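You operate a simulated robot arm through the tools that you are given. There is no shell and no other tool.

Carry out the task below with a simulated robot arm. There is one attempt and no reset: what you move stays moved.

TASK
Toast both slices from the rack on setting 3, then stand them back.
Fine: the toaster pops by itself; any gap of the rack will do.
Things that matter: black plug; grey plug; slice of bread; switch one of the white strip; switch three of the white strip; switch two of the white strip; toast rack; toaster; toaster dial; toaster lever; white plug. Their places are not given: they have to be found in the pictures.

Only the result counts: the job must be done as asked and must still hold three seconds after the hand-in. Knocking over, shifting, dropping, spilling or breaking anything else fails it.

THE ROBOT
A 7-joint arm with a two-finger parallel gripper, fixed in place. Base frame: the origin is on the floor under the middle of its stand, x ahead of it, y to its left, z up. Units: cm, degrees, N and s.
It reaches about 124.7 cm from its shoulder. Its first joint turns from -132.0 to 132.0 degrees. Payload 3.91 kg.
The tool frame sits at the grasp point between the pads (the TCP): z along the fingers, y along the line on which they close. The tips reach 3 cm beyond it. Largest opening 11 cm; finger width 2, thickness 1; the body of the gripper, 4.8 by 11.2 cm, starts 5.5 cm behind the TCP.
Orientation is told as [roll, pitch, yaw] about the base's x, y, z axes, in that order, counted from this pose: with the fingers straight down and closing along the base's y, the tool's x points along the base's -x, its y along +y and its z along -z.

THE INTERFACE
- The arm moves only by the tool jog_arm. Its argument "steps" is a list of rows, each a list of 7 numbers: the shift along the base's x, y, z in cm, then the turn, a rotation vector about the base's x, y, z in degrees, then the finger opening in cm, from 0 to 11. In form: [[x, y, z, ax, ay, az, claw], ...]. A call has 1 to 20 rows; each row shifts and turns the commanded pose from where the row before left it. Rows are played at 5 a second. More than 5 cm and 8.6 degrees between two rows, or a gripper value outside its range, and nothing of the call is played. Where a pose cannot be reached the arm comes as near as it can. A force on the tool above 40 N (or 10 N above the force at the start of the call, whichever is more), or a blocked arm, ends the call early, and 0.2 s more pass. The fingers move at their own pace (about 10.8 cm/s each) and stop on an object; they squeeze with about 44 N. The grip force told is the motor's: it shows also when the fingers shut on nothing. Time passes only in rows, and 0.2 s behind the last, so rows that do not move let the fingers close. The reply holds the time, the measured pose of the TCP, the force on the tool along the base axes, the opening and the grip force, in the units named above and with some noise, with the torque about the TCP (base axes, N m) and any sound that the robot's microphone picked up.
- Cameras (640 x 400 px; columns grow to the right, rows downward): "scene" is fixed at [39.95, 50.12, 170.96]; the picture's right is [-0.48, -0.88, 0.00], its down [-0.65, 0.35, -0.68] and it looks along [0.60, -0.32, -0.73] (base axes); focal length 356 px, centre (320, 200). "wrist" rides on the gripper at [7.2, 1.7, -10.3] in the tool frame; the picture's right is [-0.23, 0.97, 0.00], its down [-0.76, -0.18, -0.62] and it looks along [-0.61, -0.14, 0.78] (tool axes); focal length 222 px, centre (320, 200).
- get_image(camera): a new picture of that camera. It takes no simulated time.
- probe_pixels(camera, pixels): for up to 12 pixels [column, row] of the newest picture of that camera ("zoom" is the newest enlarged one), the place [x, y, z] in the base frame of the surface seen there, good to about 0.2 cm. It takes no simulated time.
- close_up(camera, box): a new picture of the part [left, top, right, bottom] of that camera's present view, enlarged. It takes no simulated time.
- hand_in(): hands the job in; it is judged then, once.

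Unless the task says otherwise, let go and move clear before handing in.

The tools are called after "Emit:" as a command line: name --pt "numbers of a row" for each row, then --argument value for the rest, lists and objects as JSON in quotes. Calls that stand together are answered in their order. jog_arm: Moves the arm, as the interface text tells. Its arguments: {"type":"object","properties":{"steps":{"type":"array","items":{"type":"array","items":{"type":"number"}}}},"required":["steps"]} The other tools are called the same way: get_image (camera) takes a picture; probe_pixels (camera, pixels) gives the place of the surface under pixels of a picture; close_up (camera, box) takes an enlarged picture of a part of a camera's view; hand_in () hands the job in.

At the start:

```text
t: 0.0
position: [72.05, 4.06, 133.77]
tcp_rot: [0.0, -0.1, 0.1]
ft_force: [-0.6, 0.3, 0.0]
ft_torque: [0.0, 0.02, 0.03]
width: 11.01
grip_force: 0.0
```

scene: 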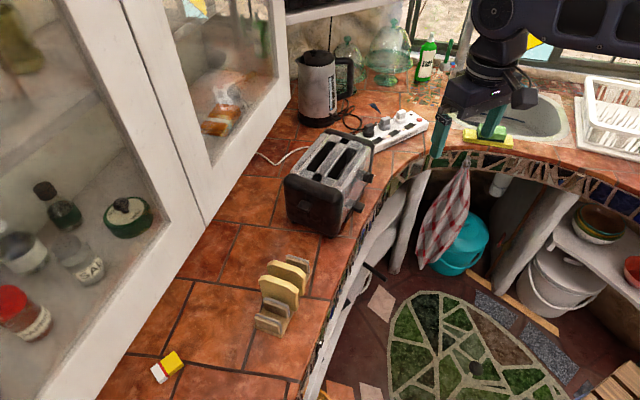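
wrist: 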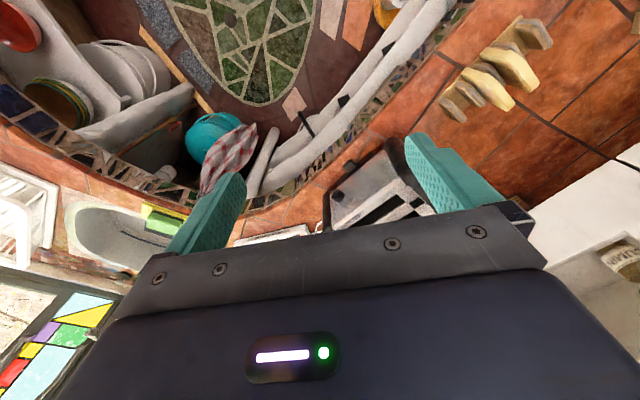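

The scene picture shows the toast rack around (283,295), the toaster around (330,180) and the white strip around (390,130). I'll enlarge these parts.

Emit:
close_up --camera "scene" --box '[230, 240, 340, 350]'

Emit:
close_up --camera "scene" --box '[270, 120, 400, 245]'

Emit:
close_up --camera "scene" --box '[330, 90, 440, 160]'

```text
3.64 times, centred on (285, 295) of scene
```

zoom: 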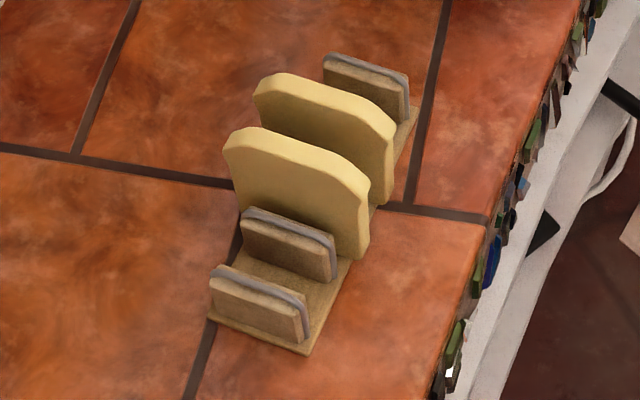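

```text
3.20 times, centred on (335, 182) of scene
```

zoom: 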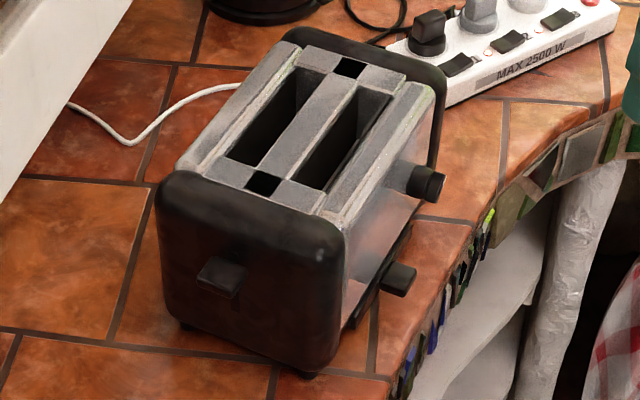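

```text
5.71 times, centred on (385, 125) of scene
```

zoom: 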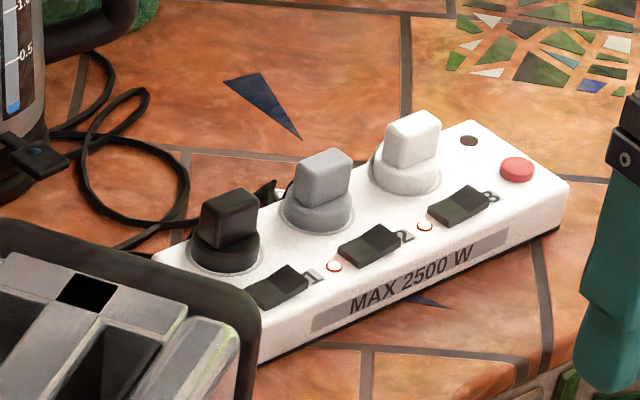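

The close-ups show a slice in two of the rack's gaps, a toaster with a front tab and two side knobs, and a strip with three switches, a red button and "MAX 2500 W". I'll probe their places on newly taken zooms.

Emit:
probe_pixels --camera "zoom" --pixels '[[230, 228], [320, 185], [415, 137], [276, 287], [369, 245], [459, 205], [517, 168], [311, 277], [335, 265], [404, 237], [424, 226], [492, 197]]'

Emit:
close_up --camera "scene" --box '[370, 115, 430, 152]'

Emit:
close_up --camera "scene" --box '[335, 160, 385, 215]'

```text
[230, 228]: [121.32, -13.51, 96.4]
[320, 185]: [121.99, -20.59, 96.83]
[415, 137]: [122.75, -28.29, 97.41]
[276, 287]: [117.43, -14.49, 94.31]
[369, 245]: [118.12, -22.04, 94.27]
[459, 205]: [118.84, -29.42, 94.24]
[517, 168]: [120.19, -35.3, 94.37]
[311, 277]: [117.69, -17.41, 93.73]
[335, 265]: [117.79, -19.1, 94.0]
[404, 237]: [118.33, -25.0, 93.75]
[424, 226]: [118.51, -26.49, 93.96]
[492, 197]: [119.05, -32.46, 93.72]
```

```text
10.67 times, centred on (400, 134) of scene
```

zoom: 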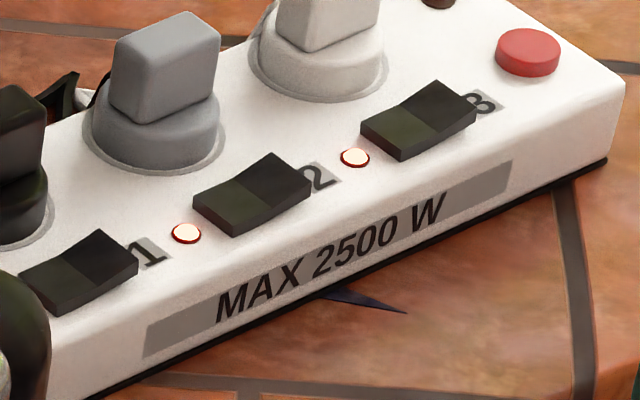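

```text
7.27 times, centred on (360, 188) of scene
```

zoom: 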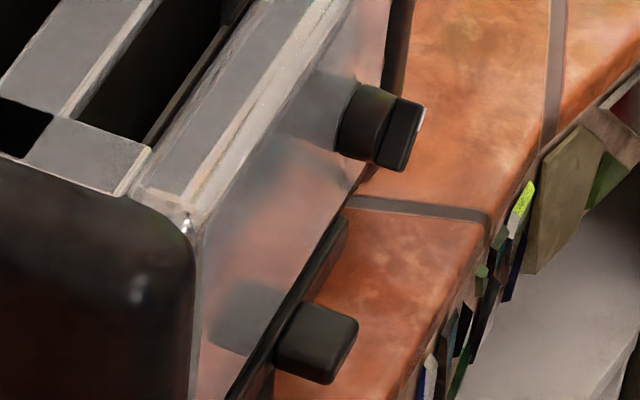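

The lamps at (186,233) and (355,157) and all three rockers look alike here. I'll probe the toaster and the rack now.

Emit:
close_up --camera "scene" --box '[270, 120, 400, 245]'

Emit:
probe_pixels --camera "zoom" --pixels '[[215, 275], [235, 275], [435, 185], [418, 172], [400, 275], [200, 160], [410, 75], [300, 55], [350, 68], [265, 185], [320, 200], [275, 120]]'

Emit:
probe_pixels --camera "zoom" --pixels '[[190, 185], [330, 230], [170, 300], [320, 360], [345, 130], [300, 190], [385, 95], [235, 150], [320, 80], [440, 60], [290, 35], [250, 240]]'

Emit:
close_up --camera "scene" --box '[230, 240, 340, 350]'

Emit:
probe_pixels --camera "zoom" --pixels '[[270, 90], [380, 115], [320, 100], [240, 145], [350, 170], [300, 150], [335, 60], [395, 85], [255, 212], [325, 240], [225, 270], [295, 300]]'

Emit:
probe_pixels --camera "zoom" --pixels '[[308, 345], [215, 315], [300, 270], [400, 145], [290, 215], [330, 150], [345, 265], [380, 195], [150, 250], [480, 300], [460, 210], [560, 60]]'

```text
3.20 times, centred on (335, 182) of scene
```

zoom: 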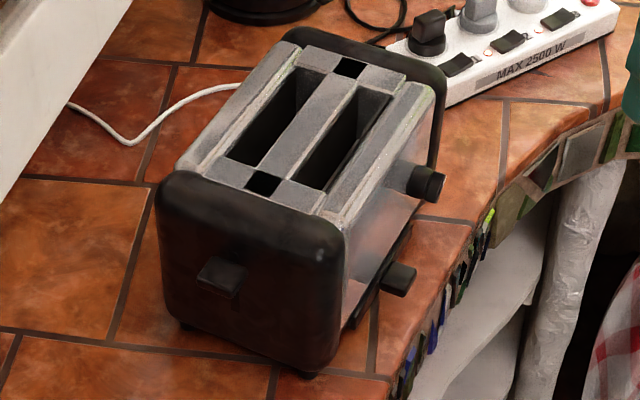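

```text
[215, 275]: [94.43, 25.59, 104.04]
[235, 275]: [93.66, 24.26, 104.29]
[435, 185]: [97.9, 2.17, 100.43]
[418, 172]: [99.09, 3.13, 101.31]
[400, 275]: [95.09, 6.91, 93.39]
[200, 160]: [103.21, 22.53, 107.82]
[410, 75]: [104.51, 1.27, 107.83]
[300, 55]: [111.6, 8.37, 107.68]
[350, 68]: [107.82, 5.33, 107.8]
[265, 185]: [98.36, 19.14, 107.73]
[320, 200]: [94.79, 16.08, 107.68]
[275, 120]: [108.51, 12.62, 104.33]
```

```text
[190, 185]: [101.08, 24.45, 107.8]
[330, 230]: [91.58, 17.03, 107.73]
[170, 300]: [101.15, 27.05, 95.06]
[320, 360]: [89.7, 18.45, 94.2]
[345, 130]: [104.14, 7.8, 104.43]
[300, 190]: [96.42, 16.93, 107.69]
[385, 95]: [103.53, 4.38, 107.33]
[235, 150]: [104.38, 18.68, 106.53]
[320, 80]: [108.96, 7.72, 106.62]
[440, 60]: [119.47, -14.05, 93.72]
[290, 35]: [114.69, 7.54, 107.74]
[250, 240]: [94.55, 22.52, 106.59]
```

```text
3.64 times, centred on (285, 295) of scene
```

zoom: 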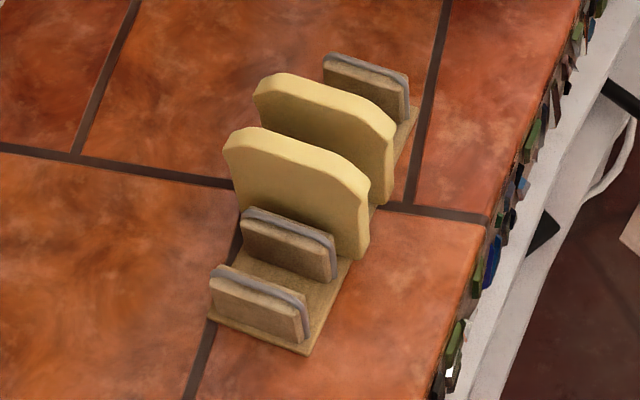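

```text
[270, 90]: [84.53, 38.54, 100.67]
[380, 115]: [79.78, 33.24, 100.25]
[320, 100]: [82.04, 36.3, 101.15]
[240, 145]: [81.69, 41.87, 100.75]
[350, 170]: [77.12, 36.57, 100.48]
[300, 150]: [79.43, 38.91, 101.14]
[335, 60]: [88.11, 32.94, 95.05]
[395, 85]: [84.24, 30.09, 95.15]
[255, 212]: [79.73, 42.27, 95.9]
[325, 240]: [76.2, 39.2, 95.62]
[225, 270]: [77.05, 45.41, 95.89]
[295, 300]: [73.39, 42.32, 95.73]
```

```text
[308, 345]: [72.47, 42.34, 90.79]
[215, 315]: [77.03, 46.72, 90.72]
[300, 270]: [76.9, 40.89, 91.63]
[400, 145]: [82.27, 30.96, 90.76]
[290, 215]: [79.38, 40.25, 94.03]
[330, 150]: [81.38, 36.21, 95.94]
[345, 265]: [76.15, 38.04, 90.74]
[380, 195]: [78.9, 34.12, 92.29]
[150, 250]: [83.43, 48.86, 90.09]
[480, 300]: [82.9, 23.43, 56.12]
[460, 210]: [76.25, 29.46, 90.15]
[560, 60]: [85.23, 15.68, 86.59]
```

Bench is at z≈90, slices stand in gaps 2 and 3 of the rack (tops about z 101), toaster top is z≈107.7 with its tab at about (94,25,104). Before moving, I'll probe obstacles around the strip (kettle, bottle, domes, shelf).

Emit:
get_image --camera "scene"

Emit:
probe_pixels --camera "scene" --pixels '[[315, 55], [345, 65], [300, 120], [385, 45], [425, 60], [330, 10], [270, 60], [350, 45], [440, 95], [500, 130], [620, 110], [445, 55]]'

Emit:
close_up --camera "scene" --box '[250, 40, 450, 165]'

```text
taken
```

scene: 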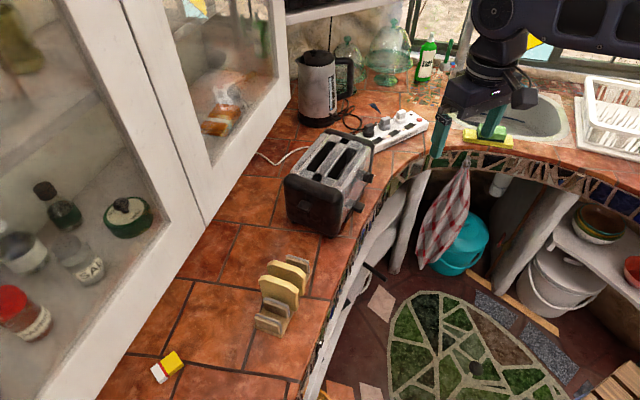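

```text
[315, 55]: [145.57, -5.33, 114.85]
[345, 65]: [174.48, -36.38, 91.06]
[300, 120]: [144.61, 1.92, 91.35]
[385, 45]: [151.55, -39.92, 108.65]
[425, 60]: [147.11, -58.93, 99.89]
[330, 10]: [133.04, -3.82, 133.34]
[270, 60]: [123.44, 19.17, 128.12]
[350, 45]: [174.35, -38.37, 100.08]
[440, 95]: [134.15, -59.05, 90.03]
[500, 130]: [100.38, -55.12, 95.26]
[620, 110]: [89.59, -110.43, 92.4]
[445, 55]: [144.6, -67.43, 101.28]
```

```text
3.20 times, centred on (350, 102) of scene
```

zoom: 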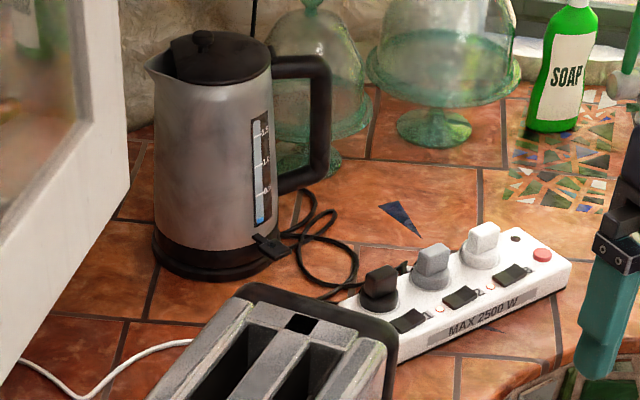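

The shelf edge is at about x 133, z 133 and the kettle at about (144,0), so a path at z≈120 to x≈113 is clear. I'll move the wrist camera above the strip.

Emit:
jog_arm --pt "4 -2.2 -1.2 0 0 0 11" --pt "4 -2.2 -1.2 0 0 0 11" --pt "4 -2.2 -1.2 0 0 0 11" --pt "4 -2.2 -1.2 0 0 0 11" --pt "4 -2.2 -1.2 0 0 0 11" --pt "4 -2.2 -1.2 0 0 0 11" --pt "4 -2.2 -1.2 0 0 0 11" --pt "4 -2.2 -1.2 0 0 0 11" --pt "4 -2.2 -1.2 0 0 0 11" --pt "3 -2.2 -1.2 0 0 0 11" --pt "0 0 0 0 0 0 11"

Emit:
get_image --camera "wrist"

Emit:
get_image --camera "scene"

```text
t: 2.4
position: [110.91, -18.09, 121.58]
tcp_rot: [0.0, 0.1, 0.0]
ft_force: [0.6, 0.9, -0.7]
ft_torque: [-0.01, 0.01, 0.0]
width: 11.0
grip_force: 0.1
```

```text
taken
```

wrist: 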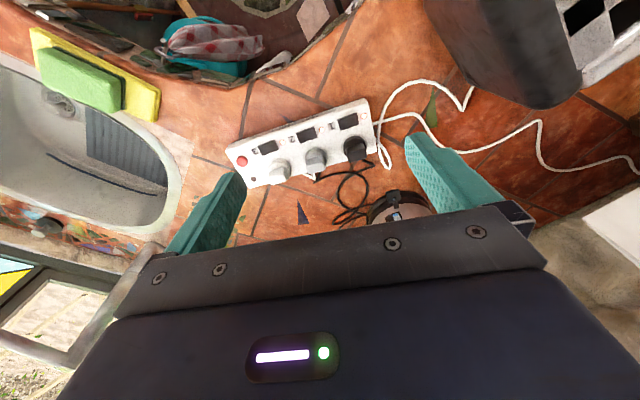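

```text
taken
```

scene: 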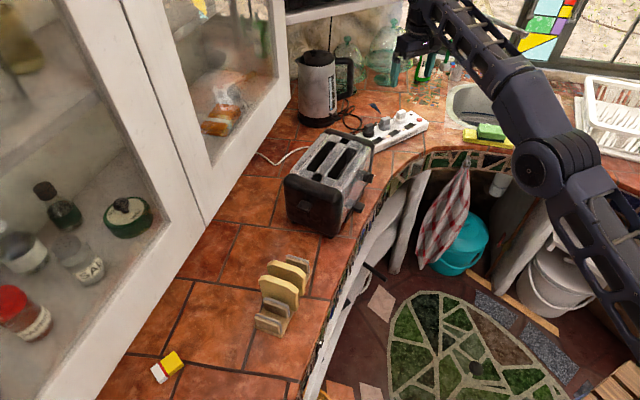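

The wrist view shows cables at the strip's near end (375,120)–(390,165) and the black cable at (345,175). I'll enlarge this area.

Emit:
close_up --camera "wrist" --box '[220, 75, 480, 235]'

Emit:
close_up --camera "wrist" --box '[220, 90, 400, 200]'

```text
2.46 times, centred on (350, 155) of wrist
```

zoom: 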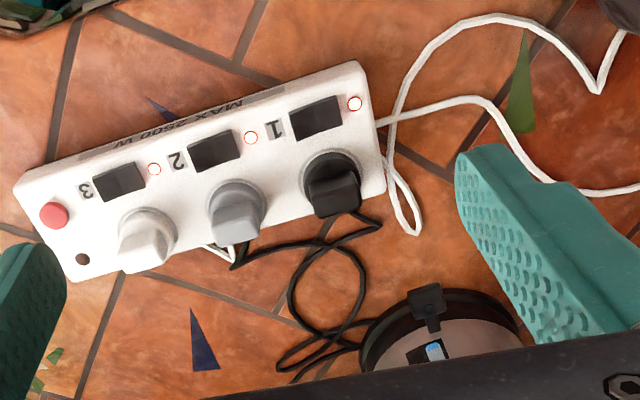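

```text
3.56 times, centred on (310, 145) of wrist
```

zoom: 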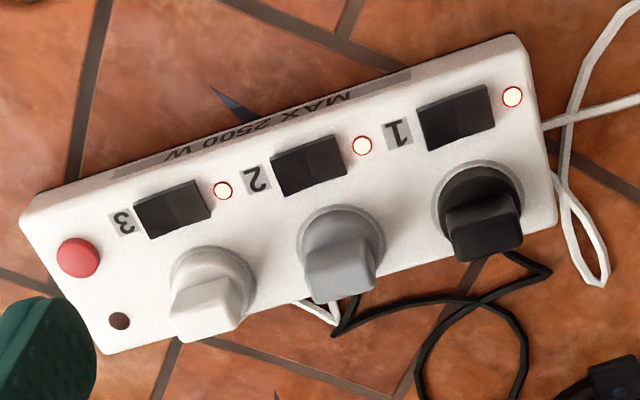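

All three switch lamps look lit, and the cable ends behind the grey and black plugs are unclear (around (345,300) in the last zoom). I'll move nearer for a better view.

Emit:
jog_arm --pt "3 0 -3 0 0 0 11" --pt "3 0 -3 0 0 0 11" --pt "3 -1 -3 0 0 0 11" --pt "0 0 0 0 0 0 11"

Emit:
get_image --camera "wrist"

Emit:
close_up --camera "wrist" --box '[200, 50, 420, 190]'

```text
t: 3.4
position: [114.41, -17.13, 111.8]
tcp_rot: [-0.1, 0.0, 0.1]
ft_force: [0.0, 0.8, 0.5]
ft_torque: [0.01, -0.02, 0.04]
width: 10.98
grip_force: 0.1
out of reach, approached as far as the arm can: row 1, 2, 3
```

```text
taken
```

wrist: 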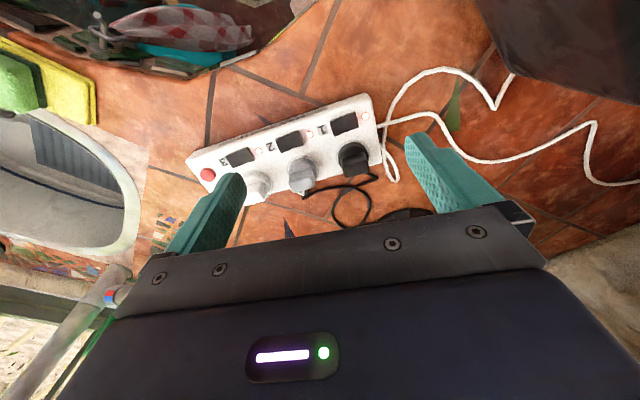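

```text
2.86 times, centred on (310, 120) of wrist
```

zoom: 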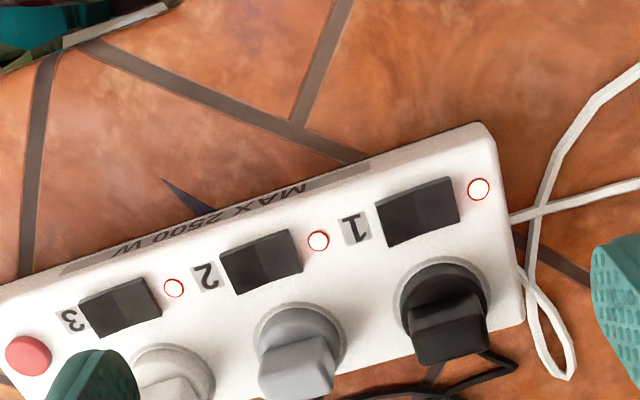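

The arm reached its limit at x≈114 with fingers down, and the left finger covers the white plug. I'll back up and shift right to see the cables behind the plugs.

Emit:
jog_arm --pt "0 -3 3 0 0 0 11" --pt "0 -3 3 0 0 0 11" --pt "0 0 2 0 0 0 11" --pt "0 0 0 0 0 0 11"

Emit:
get_image --camera "wrist"

Emit:
close_up --camera "wrist" --box '[250, 90, 410, 190]'

```text
t: 4.4
position: [111.83, -21.33, 117.61]
tcp_rot: [0.0, 0.0, 0.0]
ft_force: [0.2, -0.4, 0.0]
ft_torque: [-0.01, 0.03, -0.01]
width: 11.01
grip_force: 0.0
out of reach, approached as far as the arm can: row 1, 2, 3
```

```text
taken
```

wrist: 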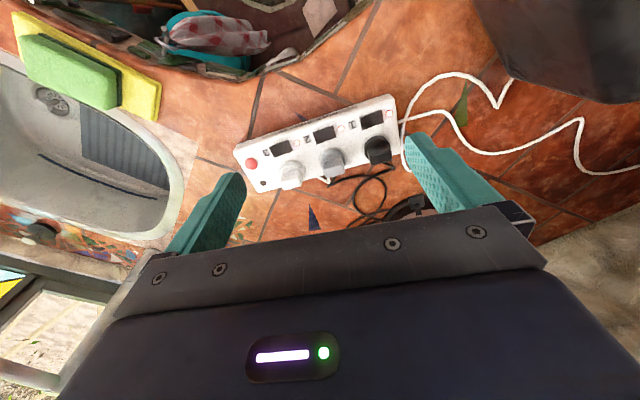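

```text
4.00 times, centred on (330, 140) of wrist
```

zoom: 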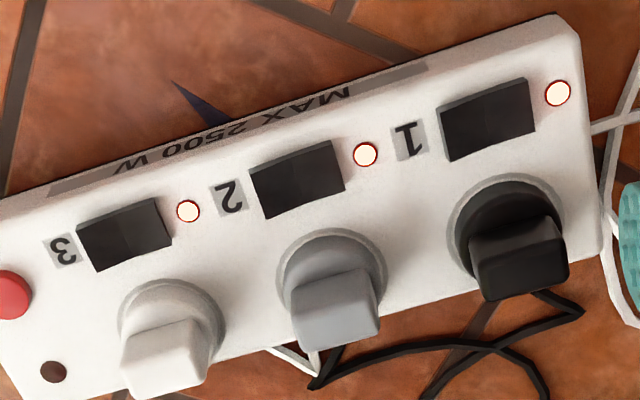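

I see white and black cable ends between the grey and white plugs (270–345, 345–385), not clear yet which is which. I'll turn the gripper by -90° so the camera looks at the strip's back from above.

Emit:
jog_arm --pt "-2 0 0 0 0 0 11" --pt "-2 0 0 0 0 -8.2 11" --pt "0 0 0 0 0 -8.2 11" --pt "0 0 0 0 0 -8.2 11" --pt "0 0 0 0 0 -8.2 11" --pt "0 0 0 0 0 -8.2 11" --pt "0 0 0 0 0 -8.2 11" --pt "0 0 0 0 0 -8.2 11" --pt "0 0 0 0 0 -8.2 11" --pt "0 0 0 0 0 -8.2 11" --pt "0 0 0 0 0 -8.2 11" --pt "0 0 0 0 0 -8 11" --pt "0 0 0 0 0 0 11"

Emit:
get_image --camera "wrist"

```text
t: 7.2
position: [107.77, -21.43, 117.75]
tcp_rot: [0.0, 0.0, -90.0]
ft_force: [-0.8, 0.4, 0.2]
ft_torque: [0.0, -0.02, 0.01]
width: 10.99
grip_force: 0.0
```

```text
taken
```

wrist: 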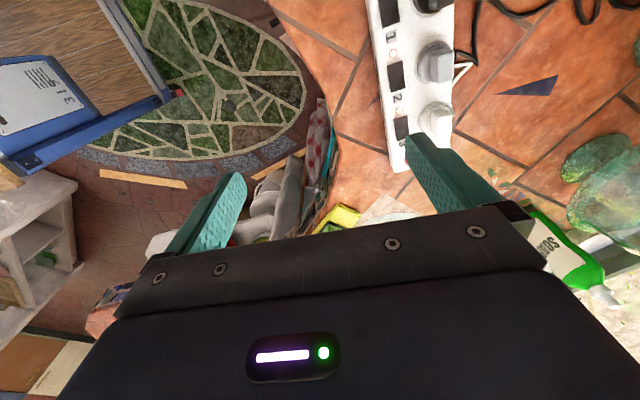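

The turned view shows the cables behind the grey plug at (455,70). I'll enlarge, and shift left (+y) a little for a better view.

Emit:
close_up --camera "wrist" --box '[390, 0, 550, 100]'

Emit:
jog_arm --pt "0 4 0 0 0 0 11" --pt "1 4 0 0 0 0 11" --pt "1 1 0 0 0 0 11" --pt "0 0 0 0 0 0 11"

Emit:
close_up --camera "wrist" --box '[340, 0, 500, 100]'

Emit:
get_image --camera "wrist"

```text
4.00 times, centred on (470, 50) of wrist
```

zoom: 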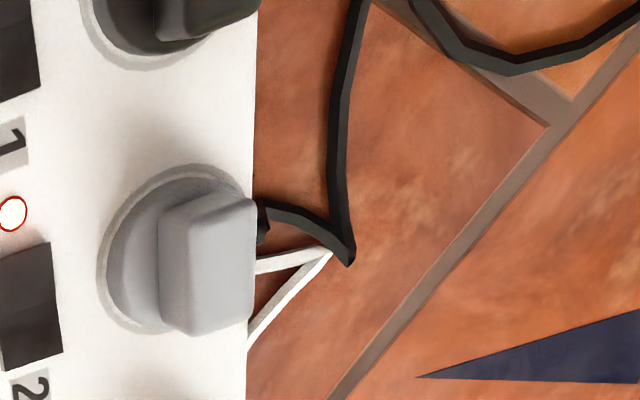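

```text
t: 8.2
position: [109.9, -12.45, 117.69]
tcp_rot: [-0.1, 0.0, -90.0]
ft_force: [-0.7, 0.3, -0.3]
ft_torque: [-0.04, -0.03, -0.01]
width: 10.99
grip_force: 0.0
```

```text
4.00 times, centred on (420, 50) of wrist
```

zoom: 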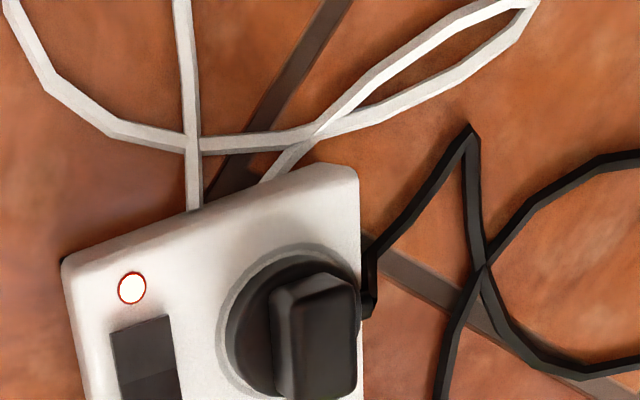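

```text
taken
```

wrist: 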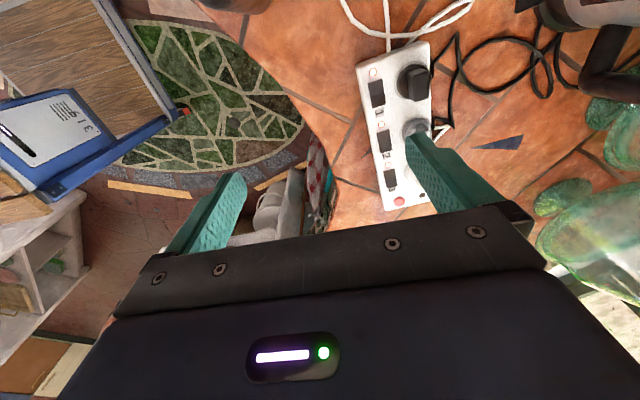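

Black cables go to both the black plug and the grey plug's rear, and a white one shows at the grey plug too; I need a lower and closer view. I'll move to about (115,-23,105), tips still above the plug tops (97.4).

Emit:
jog_arm --pt "1 -4 -1 0 0 0 11" --pt "1 -4 -3 0 0 0 11" --pt "1 -3 -4 0 0 0 11" --pt "2 0 -4 0 0 0 11" --pt "0 0 0 0 0 0 11"

Emit:
get_image --camera "wrist"

Emit:
close_up --camera "wrist" --box '[330, 10, 490, 110]'

```text
refused: row 2 steps farther than a row can; nothing moved
```

```text
taken
```

wrist: 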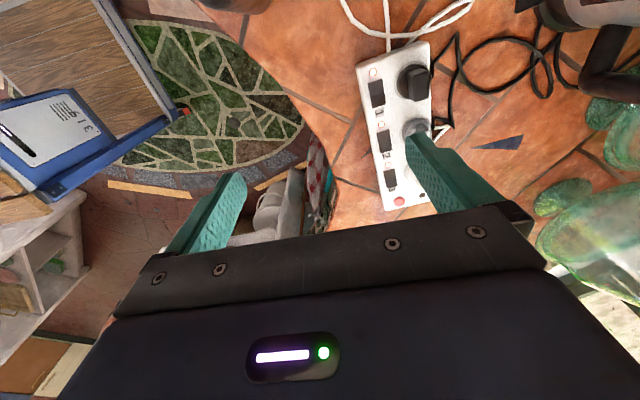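

```text
4.00 times, centred on (410, 60) of wrist
```

zoom: 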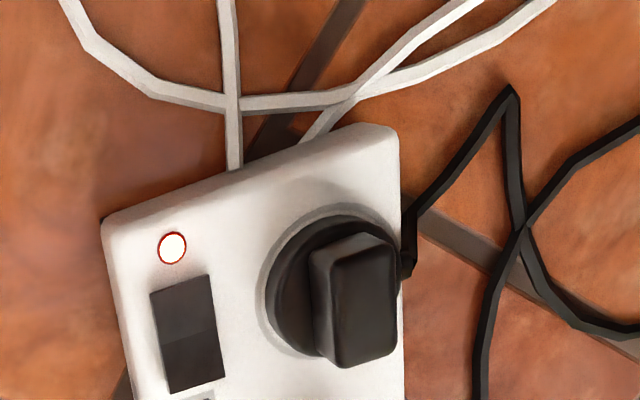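

The call was refused for a row over 5 cm, so I'll split it into smaller rows and repeat.

Emit:
jog_arm --pt "1 -3 -2 0 0 0 11" --pt "1 -3 -2 0 0 0 11" --pt "1 -3 -3 0 0 0 11" --pt "1 -2 -3 0 0 0 11" --pt "1 0 -3 0 0 0 11" --pt "0 0 0 0 0 0 11"

Emit:
get_image --camera "wrist"

Emit:
close_up --camera "wrist" --box '[320, 0, 480, 100]'

```text
t: 9.6
position: [114.77, -23.36, 104.65]
tcp_rot: [0.0, 0.1, -90.0]
ft_force: [0.2, 1.5, 0.1]
ft_torque: [-0.01, 0.0, 0.02]
width: 11.0
grip_force: 0.0
```

```text
taken
```

wrist: 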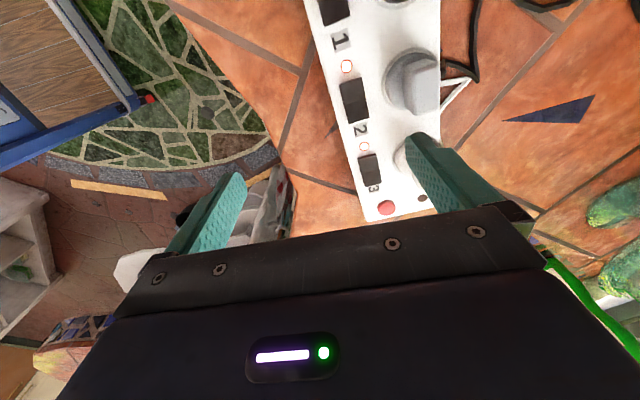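

```text
4.00 times, centred on (400, 50) of wrist
```

zoom: 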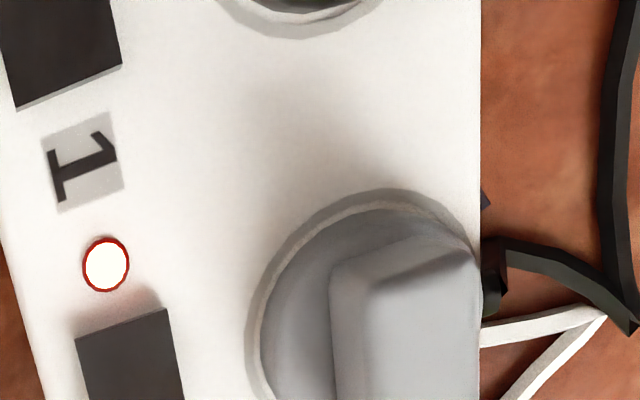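

The red glow around the lamp of switch 2 at (120,300) shows it lit; a black cable ends in a stub right at the grey plug. I'll shift 6 cm toward -y to see the white plug's cable.

Emit:
jog_arm --pt "-1 -3 0 0 0 0 11" --pt "0 -4 0 0 0 0 11" --pt "0 0 0 0 0 0 11"

Emit:
get_image --camera "wrist"

Emit:
close_up --camera "wrist" --box '[340, 0, 500, 100]'

```text
t: 10.4
position: [113.76, -30.36, 104.47]
tcp_rot: [0.0, 0.0, -90.0]
ft_force: [-0.3, 0.7, -0.4]
ft_torque: [0.01, -0.02, 0.01]
width: 11.01
grip_force: 0.1
```

```text
taken
```

wrist: 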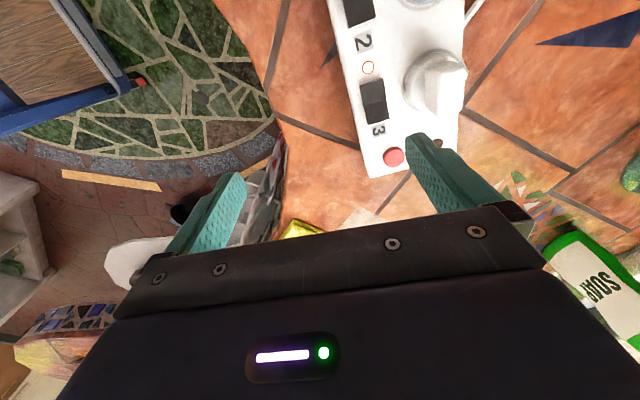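

```text
4.00 times, centred on (420, 50) of wrist
```

zoom: 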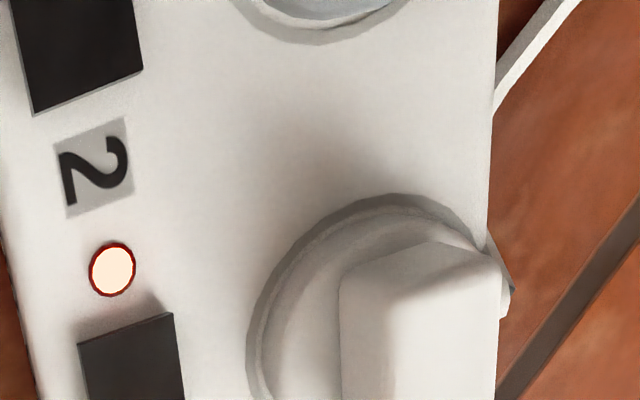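

The white cable runs from the toaster under the strip to the stub at the white plug (505,290), so the toaster hangs on switch 3, whose lamp at (112,268) looks lit. I'll check the kettle and where the two black cables go.

Emit:
close_up --camera "scene" --box '[295, 45, 375, 135]'

Emit:
close_up --camera "scene" --box '[330, 100, 390, 140]'

Emit:
close_up --camera "scene" --box '[240, 130, 310, 180]'

```text
4.44 times, centred on (335, 90) of scene
```

zoom: 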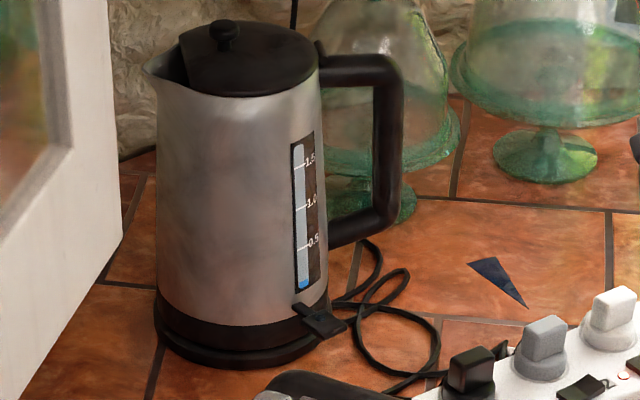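

```text
10.00 times, centred on (360, 120) of scene
```

zoom: 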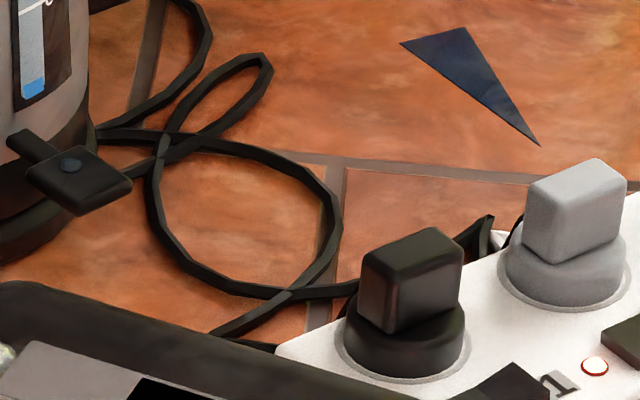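

```text
8.00 times, centred on (275, 155) of scene
```

zoom: 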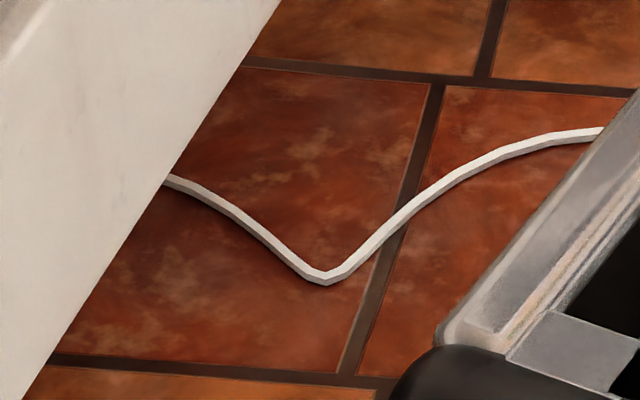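

Two black cables run to the kettle side, one past it; the kettle's lever dot at (70,165) is dark. Next I'll look at the toaster dial from its side: rise, move to about (87,-3,114) and turn the gripper to +38°.

Emit:
jog_arm --pt "-2 0 3 0 0 8 11" --pt "-2 1 2 0 0 8 11" --pt "-2 2 1 0 0 8 11" --pt "-2 2 1 0 0 8 11" --pt "-2 2 1 0 0 8 11" --pt "-2 2 1 0 0 8 11" --pt "-2 2 0 0 0 8 11" --pt "-2 2 0 0 0 8 11" --pt "-2 2 0 0 0 8 11" --pt "-2 2 0 0 0 8 11" --pt "-2 2 0 0 0 8 11" --pt "-2 2 0 0 0 8 11" --pt "-2 2 0 0 0 8 11" --pt "-1 2 0 0 0 8 11" --pt "0 1 0 0 0 8 11" --pt "0 1 0 0 0 8 11" --pt "0 0 0 0 0 0 11"

Emit:
get_image --camera "wrist"

Emit:
get_image --camera "scene"

```text
t: 14.0
position: [86.77, -3.39, 113.55]
tcp_rot: [0.0, 0.0, 38.2]
ft_force: [0.7, 0.0, 0.5]
ft_torque: [0.01, 0.02, 0.04]
width: 11.0
grip_force: 0.0
```

```text
taken
```

wrist: 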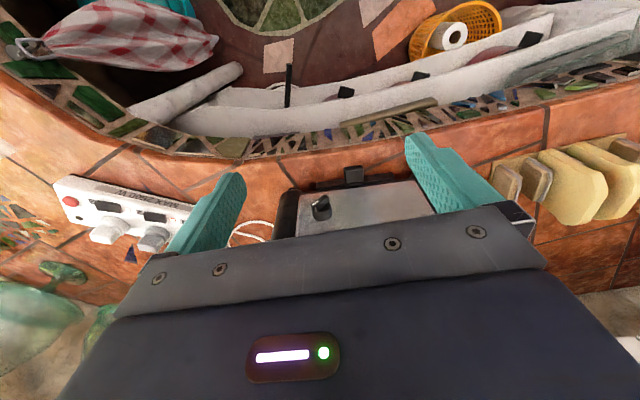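

```text
taken
```

scene: 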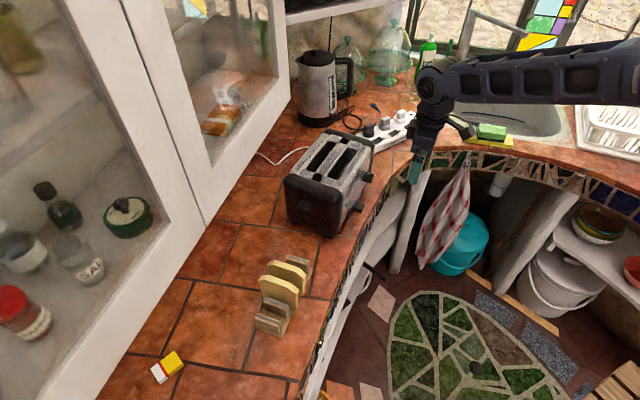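

The dial shows at (322,207) and a tray tab at (353,175) on the toaster's side. I'll tilt the gripper 30° toward the side to see the dial more head-on.

Emit:
jog_arm --pt "1 0.25 -1 4.58 -5.93 0 11" --pt "1 0.25 -1 4.58 -5.93 0 11" --pt "1 0.25 -1 4.58 -5.93 0 11" --pt "1 0.25 -2 4.58 -5.93 0 11" --pt "0 0 0 0 0 0 11"

Emit:
get_image --camera "wrist"

Emit:
close_up --camera "wrist" --box '[240, 100, 440, 225]'

```text
t: 15.2
position: [90.74, -2.4, 108.64]
tcp_rot: [-0.3, -30.0, 37.9]
ft_force: [-0.5, -0.6, 0.1]
ft_torque: [0.0, -0.03, -0.03]
width: 11.03
grip_force: 0.0
```

```text
taken
```

wrist: 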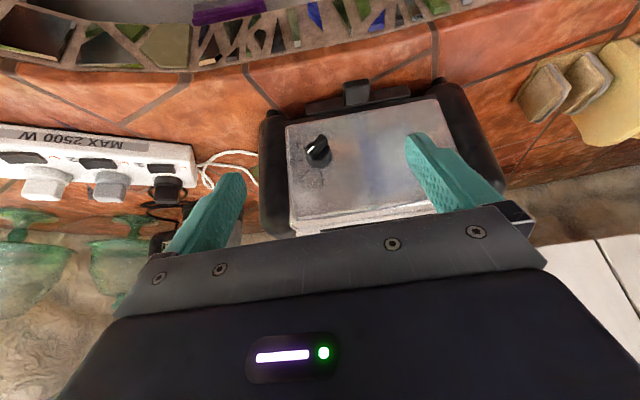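

```text
3.20 times, centred on (340, 162) of wrist
```

zoom: 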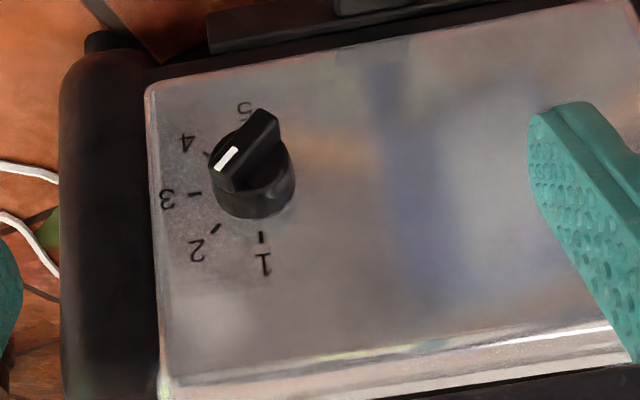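

The dial scale reads 1 (bottom), 2, 3 (left), 4, 5 (top) in this upside-down view, with the white pointer mark near (228,158). I'll zoom in more to read the present setting.

Emit:
close_up --camera "wrist" --box '[284, 125, 348, 190]'

Emit:
probe_pixels --camera "zoom" --pixels '[[150, 210], [250, 120], [300, 150], [330, 200], [200, 330], [300, 300]]'

```text
6.15 times, centred on (316, 158) of wrist
```

zoom: 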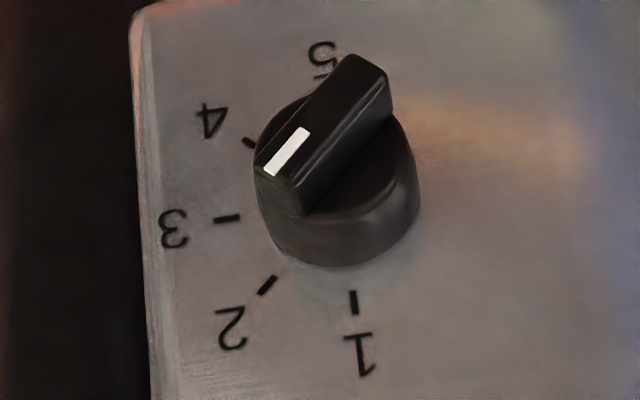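

```text
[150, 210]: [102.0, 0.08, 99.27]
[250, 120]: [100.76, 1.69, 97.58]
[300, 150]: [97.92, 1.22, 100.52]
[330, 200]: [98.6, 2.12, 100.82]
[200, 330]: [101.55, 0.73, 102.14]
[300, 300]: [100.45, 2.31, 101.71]
```

The pointer mark at (287,150) points between lower left, i.e. at tick 2 (267,285), so the dial is on 2 and must be turned to 3. I'll probe the ticks and the knob to get its centre.

Emit:
probe_pixels --camera "zoom" --pixels '[[228, 218], [267, 285], [353, 302], [248, 142], [320, 130], [345, 75], [280, 185], [287, 152], [265, 160], [380, 80], [345, 250], [400, 180]]'

Emit:
get_image --camera "wrist"

Emit:
probe_pixels --camera "wrist" --pixels '[[355, 82], [355, 97], [330, 105], [410, 92], [290, 40], [240, 62], [250, 90], [430, 25], [430, 70], [297, 222], [300, 130], [435, 105]]'

```text
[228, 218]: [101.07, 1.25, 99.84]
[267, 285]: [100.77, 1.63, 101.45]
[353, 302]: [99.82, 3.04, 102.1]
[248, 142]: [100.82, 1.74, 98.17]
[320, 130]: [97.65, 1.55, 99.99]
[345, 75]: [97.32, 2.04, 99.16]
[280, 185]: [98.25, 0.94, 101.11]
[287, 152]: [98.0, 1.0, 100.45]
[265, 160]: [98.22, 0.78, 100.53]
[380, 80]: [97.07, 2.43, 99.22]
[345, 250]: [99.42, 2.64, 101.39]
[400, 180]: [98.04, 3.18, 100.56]
```

```text
taken
```

wrist: 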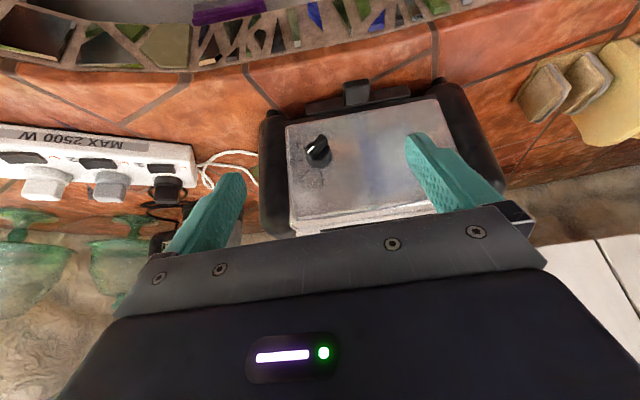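

```text
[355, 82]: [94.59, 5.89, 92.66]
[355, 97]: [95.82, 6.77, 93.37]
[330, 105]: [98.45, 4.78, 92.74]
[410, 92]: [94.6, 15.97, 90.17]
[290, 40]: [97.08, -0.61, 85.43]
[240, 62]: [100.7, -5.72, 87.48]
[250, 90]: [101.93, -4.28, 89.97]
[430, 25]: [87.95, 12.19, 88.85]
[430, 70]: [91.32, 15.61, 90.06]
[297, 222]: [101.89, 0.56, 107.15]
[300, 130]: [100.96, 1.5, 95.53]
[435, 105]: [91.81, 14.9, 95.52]
```

Ticks give the dial centre at about (99.7,3.0,99.8). I'll probe more points along the panel and the toaster top to get the toaster's exact yaw.

Emit:
probe_pixels --camera "wrist" --pixels '[[300, 160], [350, 130], [350, 170], [380, 120], [400, 110], [395, 180], [300, 190], [420, 115], [380, 200], [330, 220], [400, 215], [360, 200]]'

Emit:
close_up --camera "scene" --box '[290, 125, 380, 205]'

```text
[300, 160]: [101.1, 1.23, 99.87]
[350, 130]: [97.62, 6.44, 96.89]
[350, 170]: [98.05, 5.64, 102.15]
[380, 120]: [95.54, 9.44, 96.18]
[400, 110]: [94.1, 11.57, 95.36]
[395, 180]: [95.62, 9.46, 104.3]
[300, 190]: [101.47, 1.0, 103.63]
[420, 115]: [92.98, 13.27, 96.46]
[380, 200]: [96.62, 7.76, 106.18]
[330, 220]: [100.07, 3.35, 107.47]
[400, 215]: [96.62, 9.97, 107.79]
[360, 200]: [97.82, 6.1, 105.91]
```

```text
5.00 times, centred on (335, 165) of scene
```

zoom: 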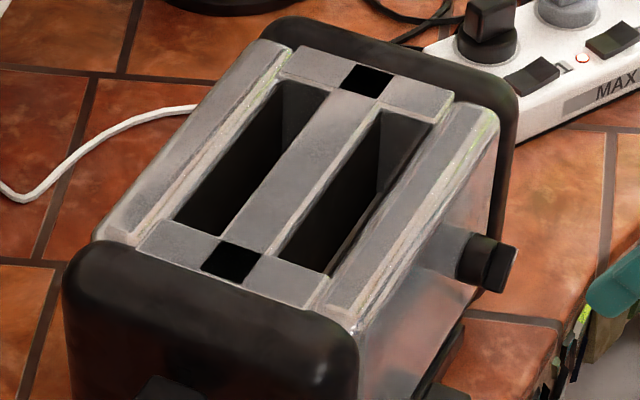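

The panel line gives the toaster axis at -56° and the dial centre at (99.8,3.1,99.8), ridge pointing 45° (setting 2). I'll tilt the gripper to horizontal facing the panel, and roll 45° so the fingers close across the ridge, staying 10 cm off.

Emit:
jog_arm --pt "0 0 0 0 0 -3.9 11" --pt "0 0 0 4.19 -6.22 0 10" --pt "0 0 0 4.19 -6.22 0 9" --pt "0 0 0 4.19 -6.22 0 8" --pt "0 0 0 4.19 -6.22 0 7" --pt "0 0 0 4.19 -6.22 0 6" --pt "0 0 0 4.19 -6.22 0 5" --pt "0 0 0 4.19 -6.22 0 4" --pt "0 0 0 4.19 -6.22 0 4" --pt "0 0 0 0 0 0 4"

Emit:
get_image --camera "scene"

Emit:
get_image --camera "wrist"

```text
t: 17.4
position: [90.86, -2.48, 108.62]
tcp_rot: [-111.7, -89.8, 145.7]
ft_force: [0.2, -0.4, -0.5]
ft_torque: [0.06, -0.01, -0.01]
width: 3.99
grip_force: 0.2
```

```text
taken
```

scene: 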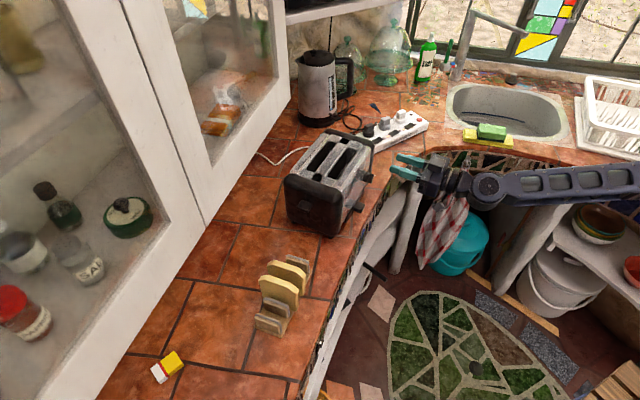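

```text
taken
```

wrist: 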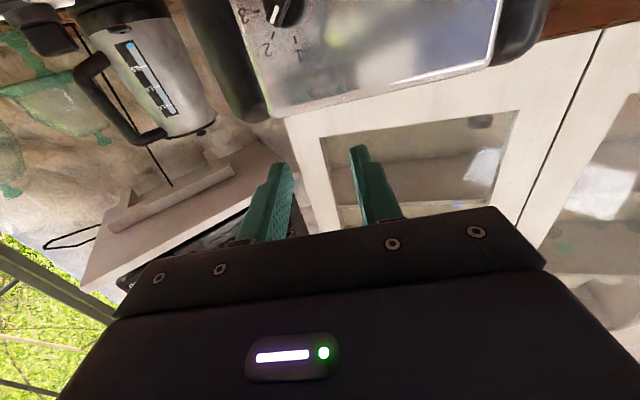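

The gripper is now horizontal, facing the toaster side. I'll roll it +45° about the approach direction and lower to the dial's height.

Emit:
jog_arm --pt "0.15 0.03 -1.47 6.22 4.19 0 4" --pt "0.15 0.03 -1.47 6.22 4.19 0 4" --pt "0.15 0.03 -1.47 6.22 4.19 0 4" --pt "0.15 0.03 -1.47 6.22 4.19 0 4" --pt "0.15 0.03 -1.47 6.22 4.19 0 4" --pt "0.15 0.03 -1.47 6.22 4.19 0 4" --pt "0 0 0 0 0 0 4"

Emit:
get_image --camera "wrist"

Emit:
close_up --camera "scene" --box '[320, 120, 480, 230]'

```text
t: 19.0
position: [91.62, -2.15, 99.84]
tcp_rot: [89.9, -45.1, -56.0]
ft_force: [-0.6, 0.2, 0.7]
ft_torque: [0.01, 0.04, 0.0]
width: 4.01
grip_force: 0.0
```

```text
taken
```

wrist: 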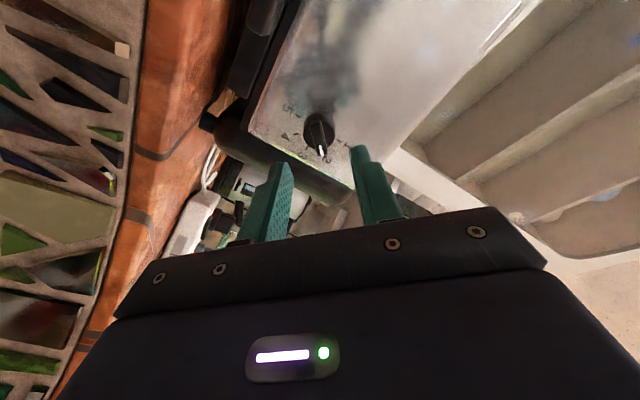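

```text
3.64 times, centred on (400, 175) of scene
```

zoom: 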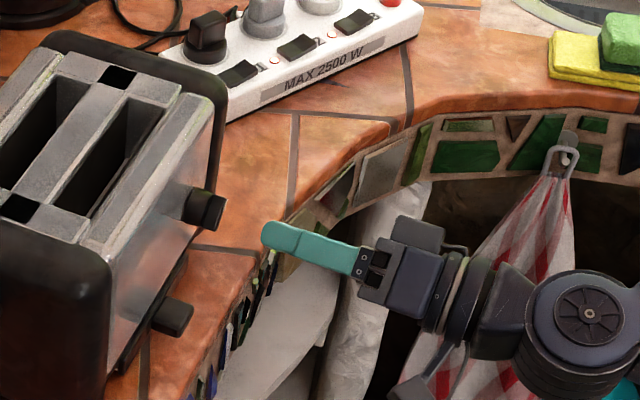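

The ridge appears between the fingers at (319,135), pointer mark at its lower end. I'll zoom to check its line against the closing line before advancing.

Emit:
close_up --camera "wrist" --box '[260, 90, 390, 190]'

Emit:
probe_pixels --camera "zoom" --pixels '[[285, 140], [300, 230], [305, 290], [235, 140], [340, 140], [300, 310]]'

```text
4.00 times, centred on (325, 140) of wrist
```

zoom: 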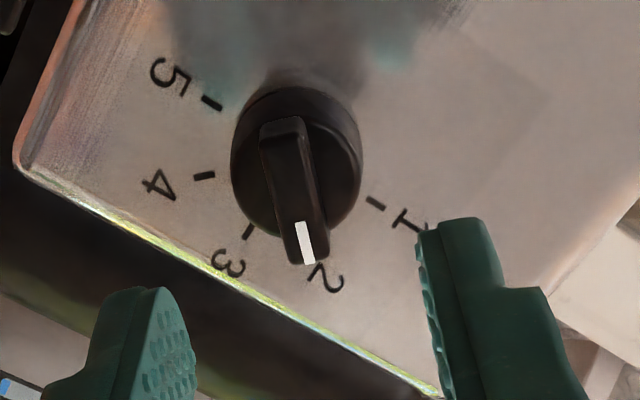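

```text
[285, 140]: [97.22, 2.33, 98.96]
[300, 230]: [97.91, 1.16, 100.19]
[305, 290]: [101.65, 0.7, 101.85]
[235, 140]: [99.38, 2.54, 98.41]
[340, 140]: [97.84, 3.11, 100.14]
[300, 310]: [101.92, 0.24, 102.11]
```

Everything lines up: the ridge runs between the fingers and the closing line is across it. I'll advance along the approach direction to put the tips beside the ridge.

Emit:
jog_arm --pt "1.4 0.86 0 0 0 0 4" --pt "1.4 0.86 0 0 0 0 4" --pt "0.75 0.46 0 0 0 0 4" --pt "0.37 0.23 0 0 0 0 4" --pt "0.37 0.23 0 0 0 0 4" --pt "0 0 0 0 0 0 4"

Emit:
close_up --camera "wrist" --box '[260, 120, 390, 220]'

Emit:
close_up --camera "scene" --box '[330, 140, 430, 220]'

```text
t: 20.4
position: [96.06, 0.45, 99.83]
tcp_rot: [90.0, -45.3, -56.1]
ft_force: [-0.2, -0.6, -0.3]
ft_torque: [0.0, 0.0, 0.01]
width: 4.01
grip_force: 0.1
```

```text
4.00 times, centred on (325, 170) of wrist
```

zoom: 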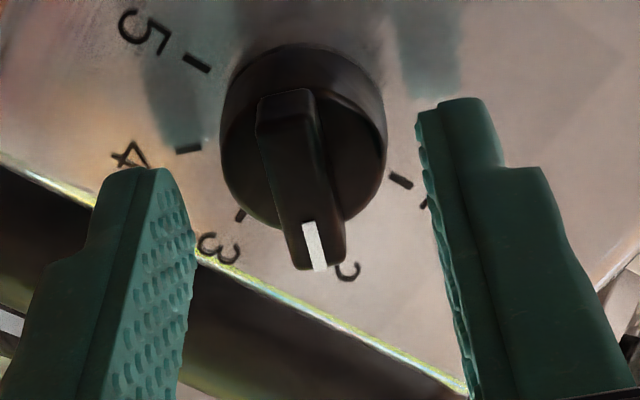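

```text
5.00 times, centred on (380, 180) of scene
```

zoom: 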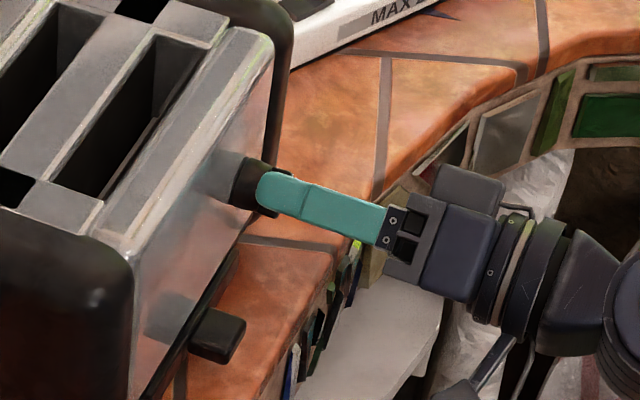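

The fingers flank the ridge at (300,180) evenly. I'll close on it.

Emit:
jog_arm --pt "0 0 0 0 0 0 2" --pt "0 0 0 0 0 0 0" --pt "0 0 0 0 0 0 0" --pt "0 0 0 0 0 0 0"

Emit:
close_up --camera "wrist" --box '[260, 120, 390, 220]'

```text
t: 21.4
position: [96.03, 0.35, 99.93]
tcp_rot: [89.9, -45.2, -56.0]
ft_force: [-1.8, 4.3, 5.9]
ft_torque: [0.08, -0.15, 0.28]
width: 0.94
grip_force: 43.8
```

```text
4.00 times, centred on (325, 170) of wrist
```

zoom: 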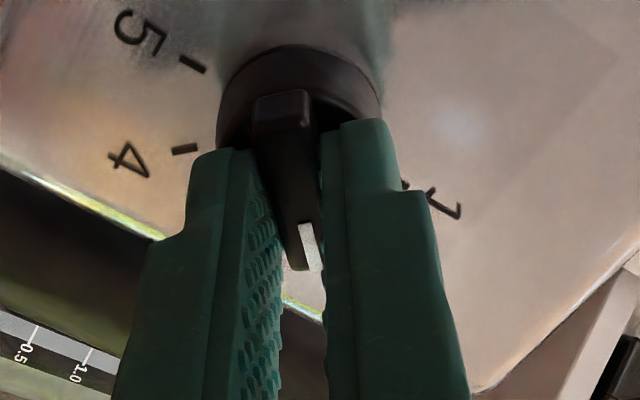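

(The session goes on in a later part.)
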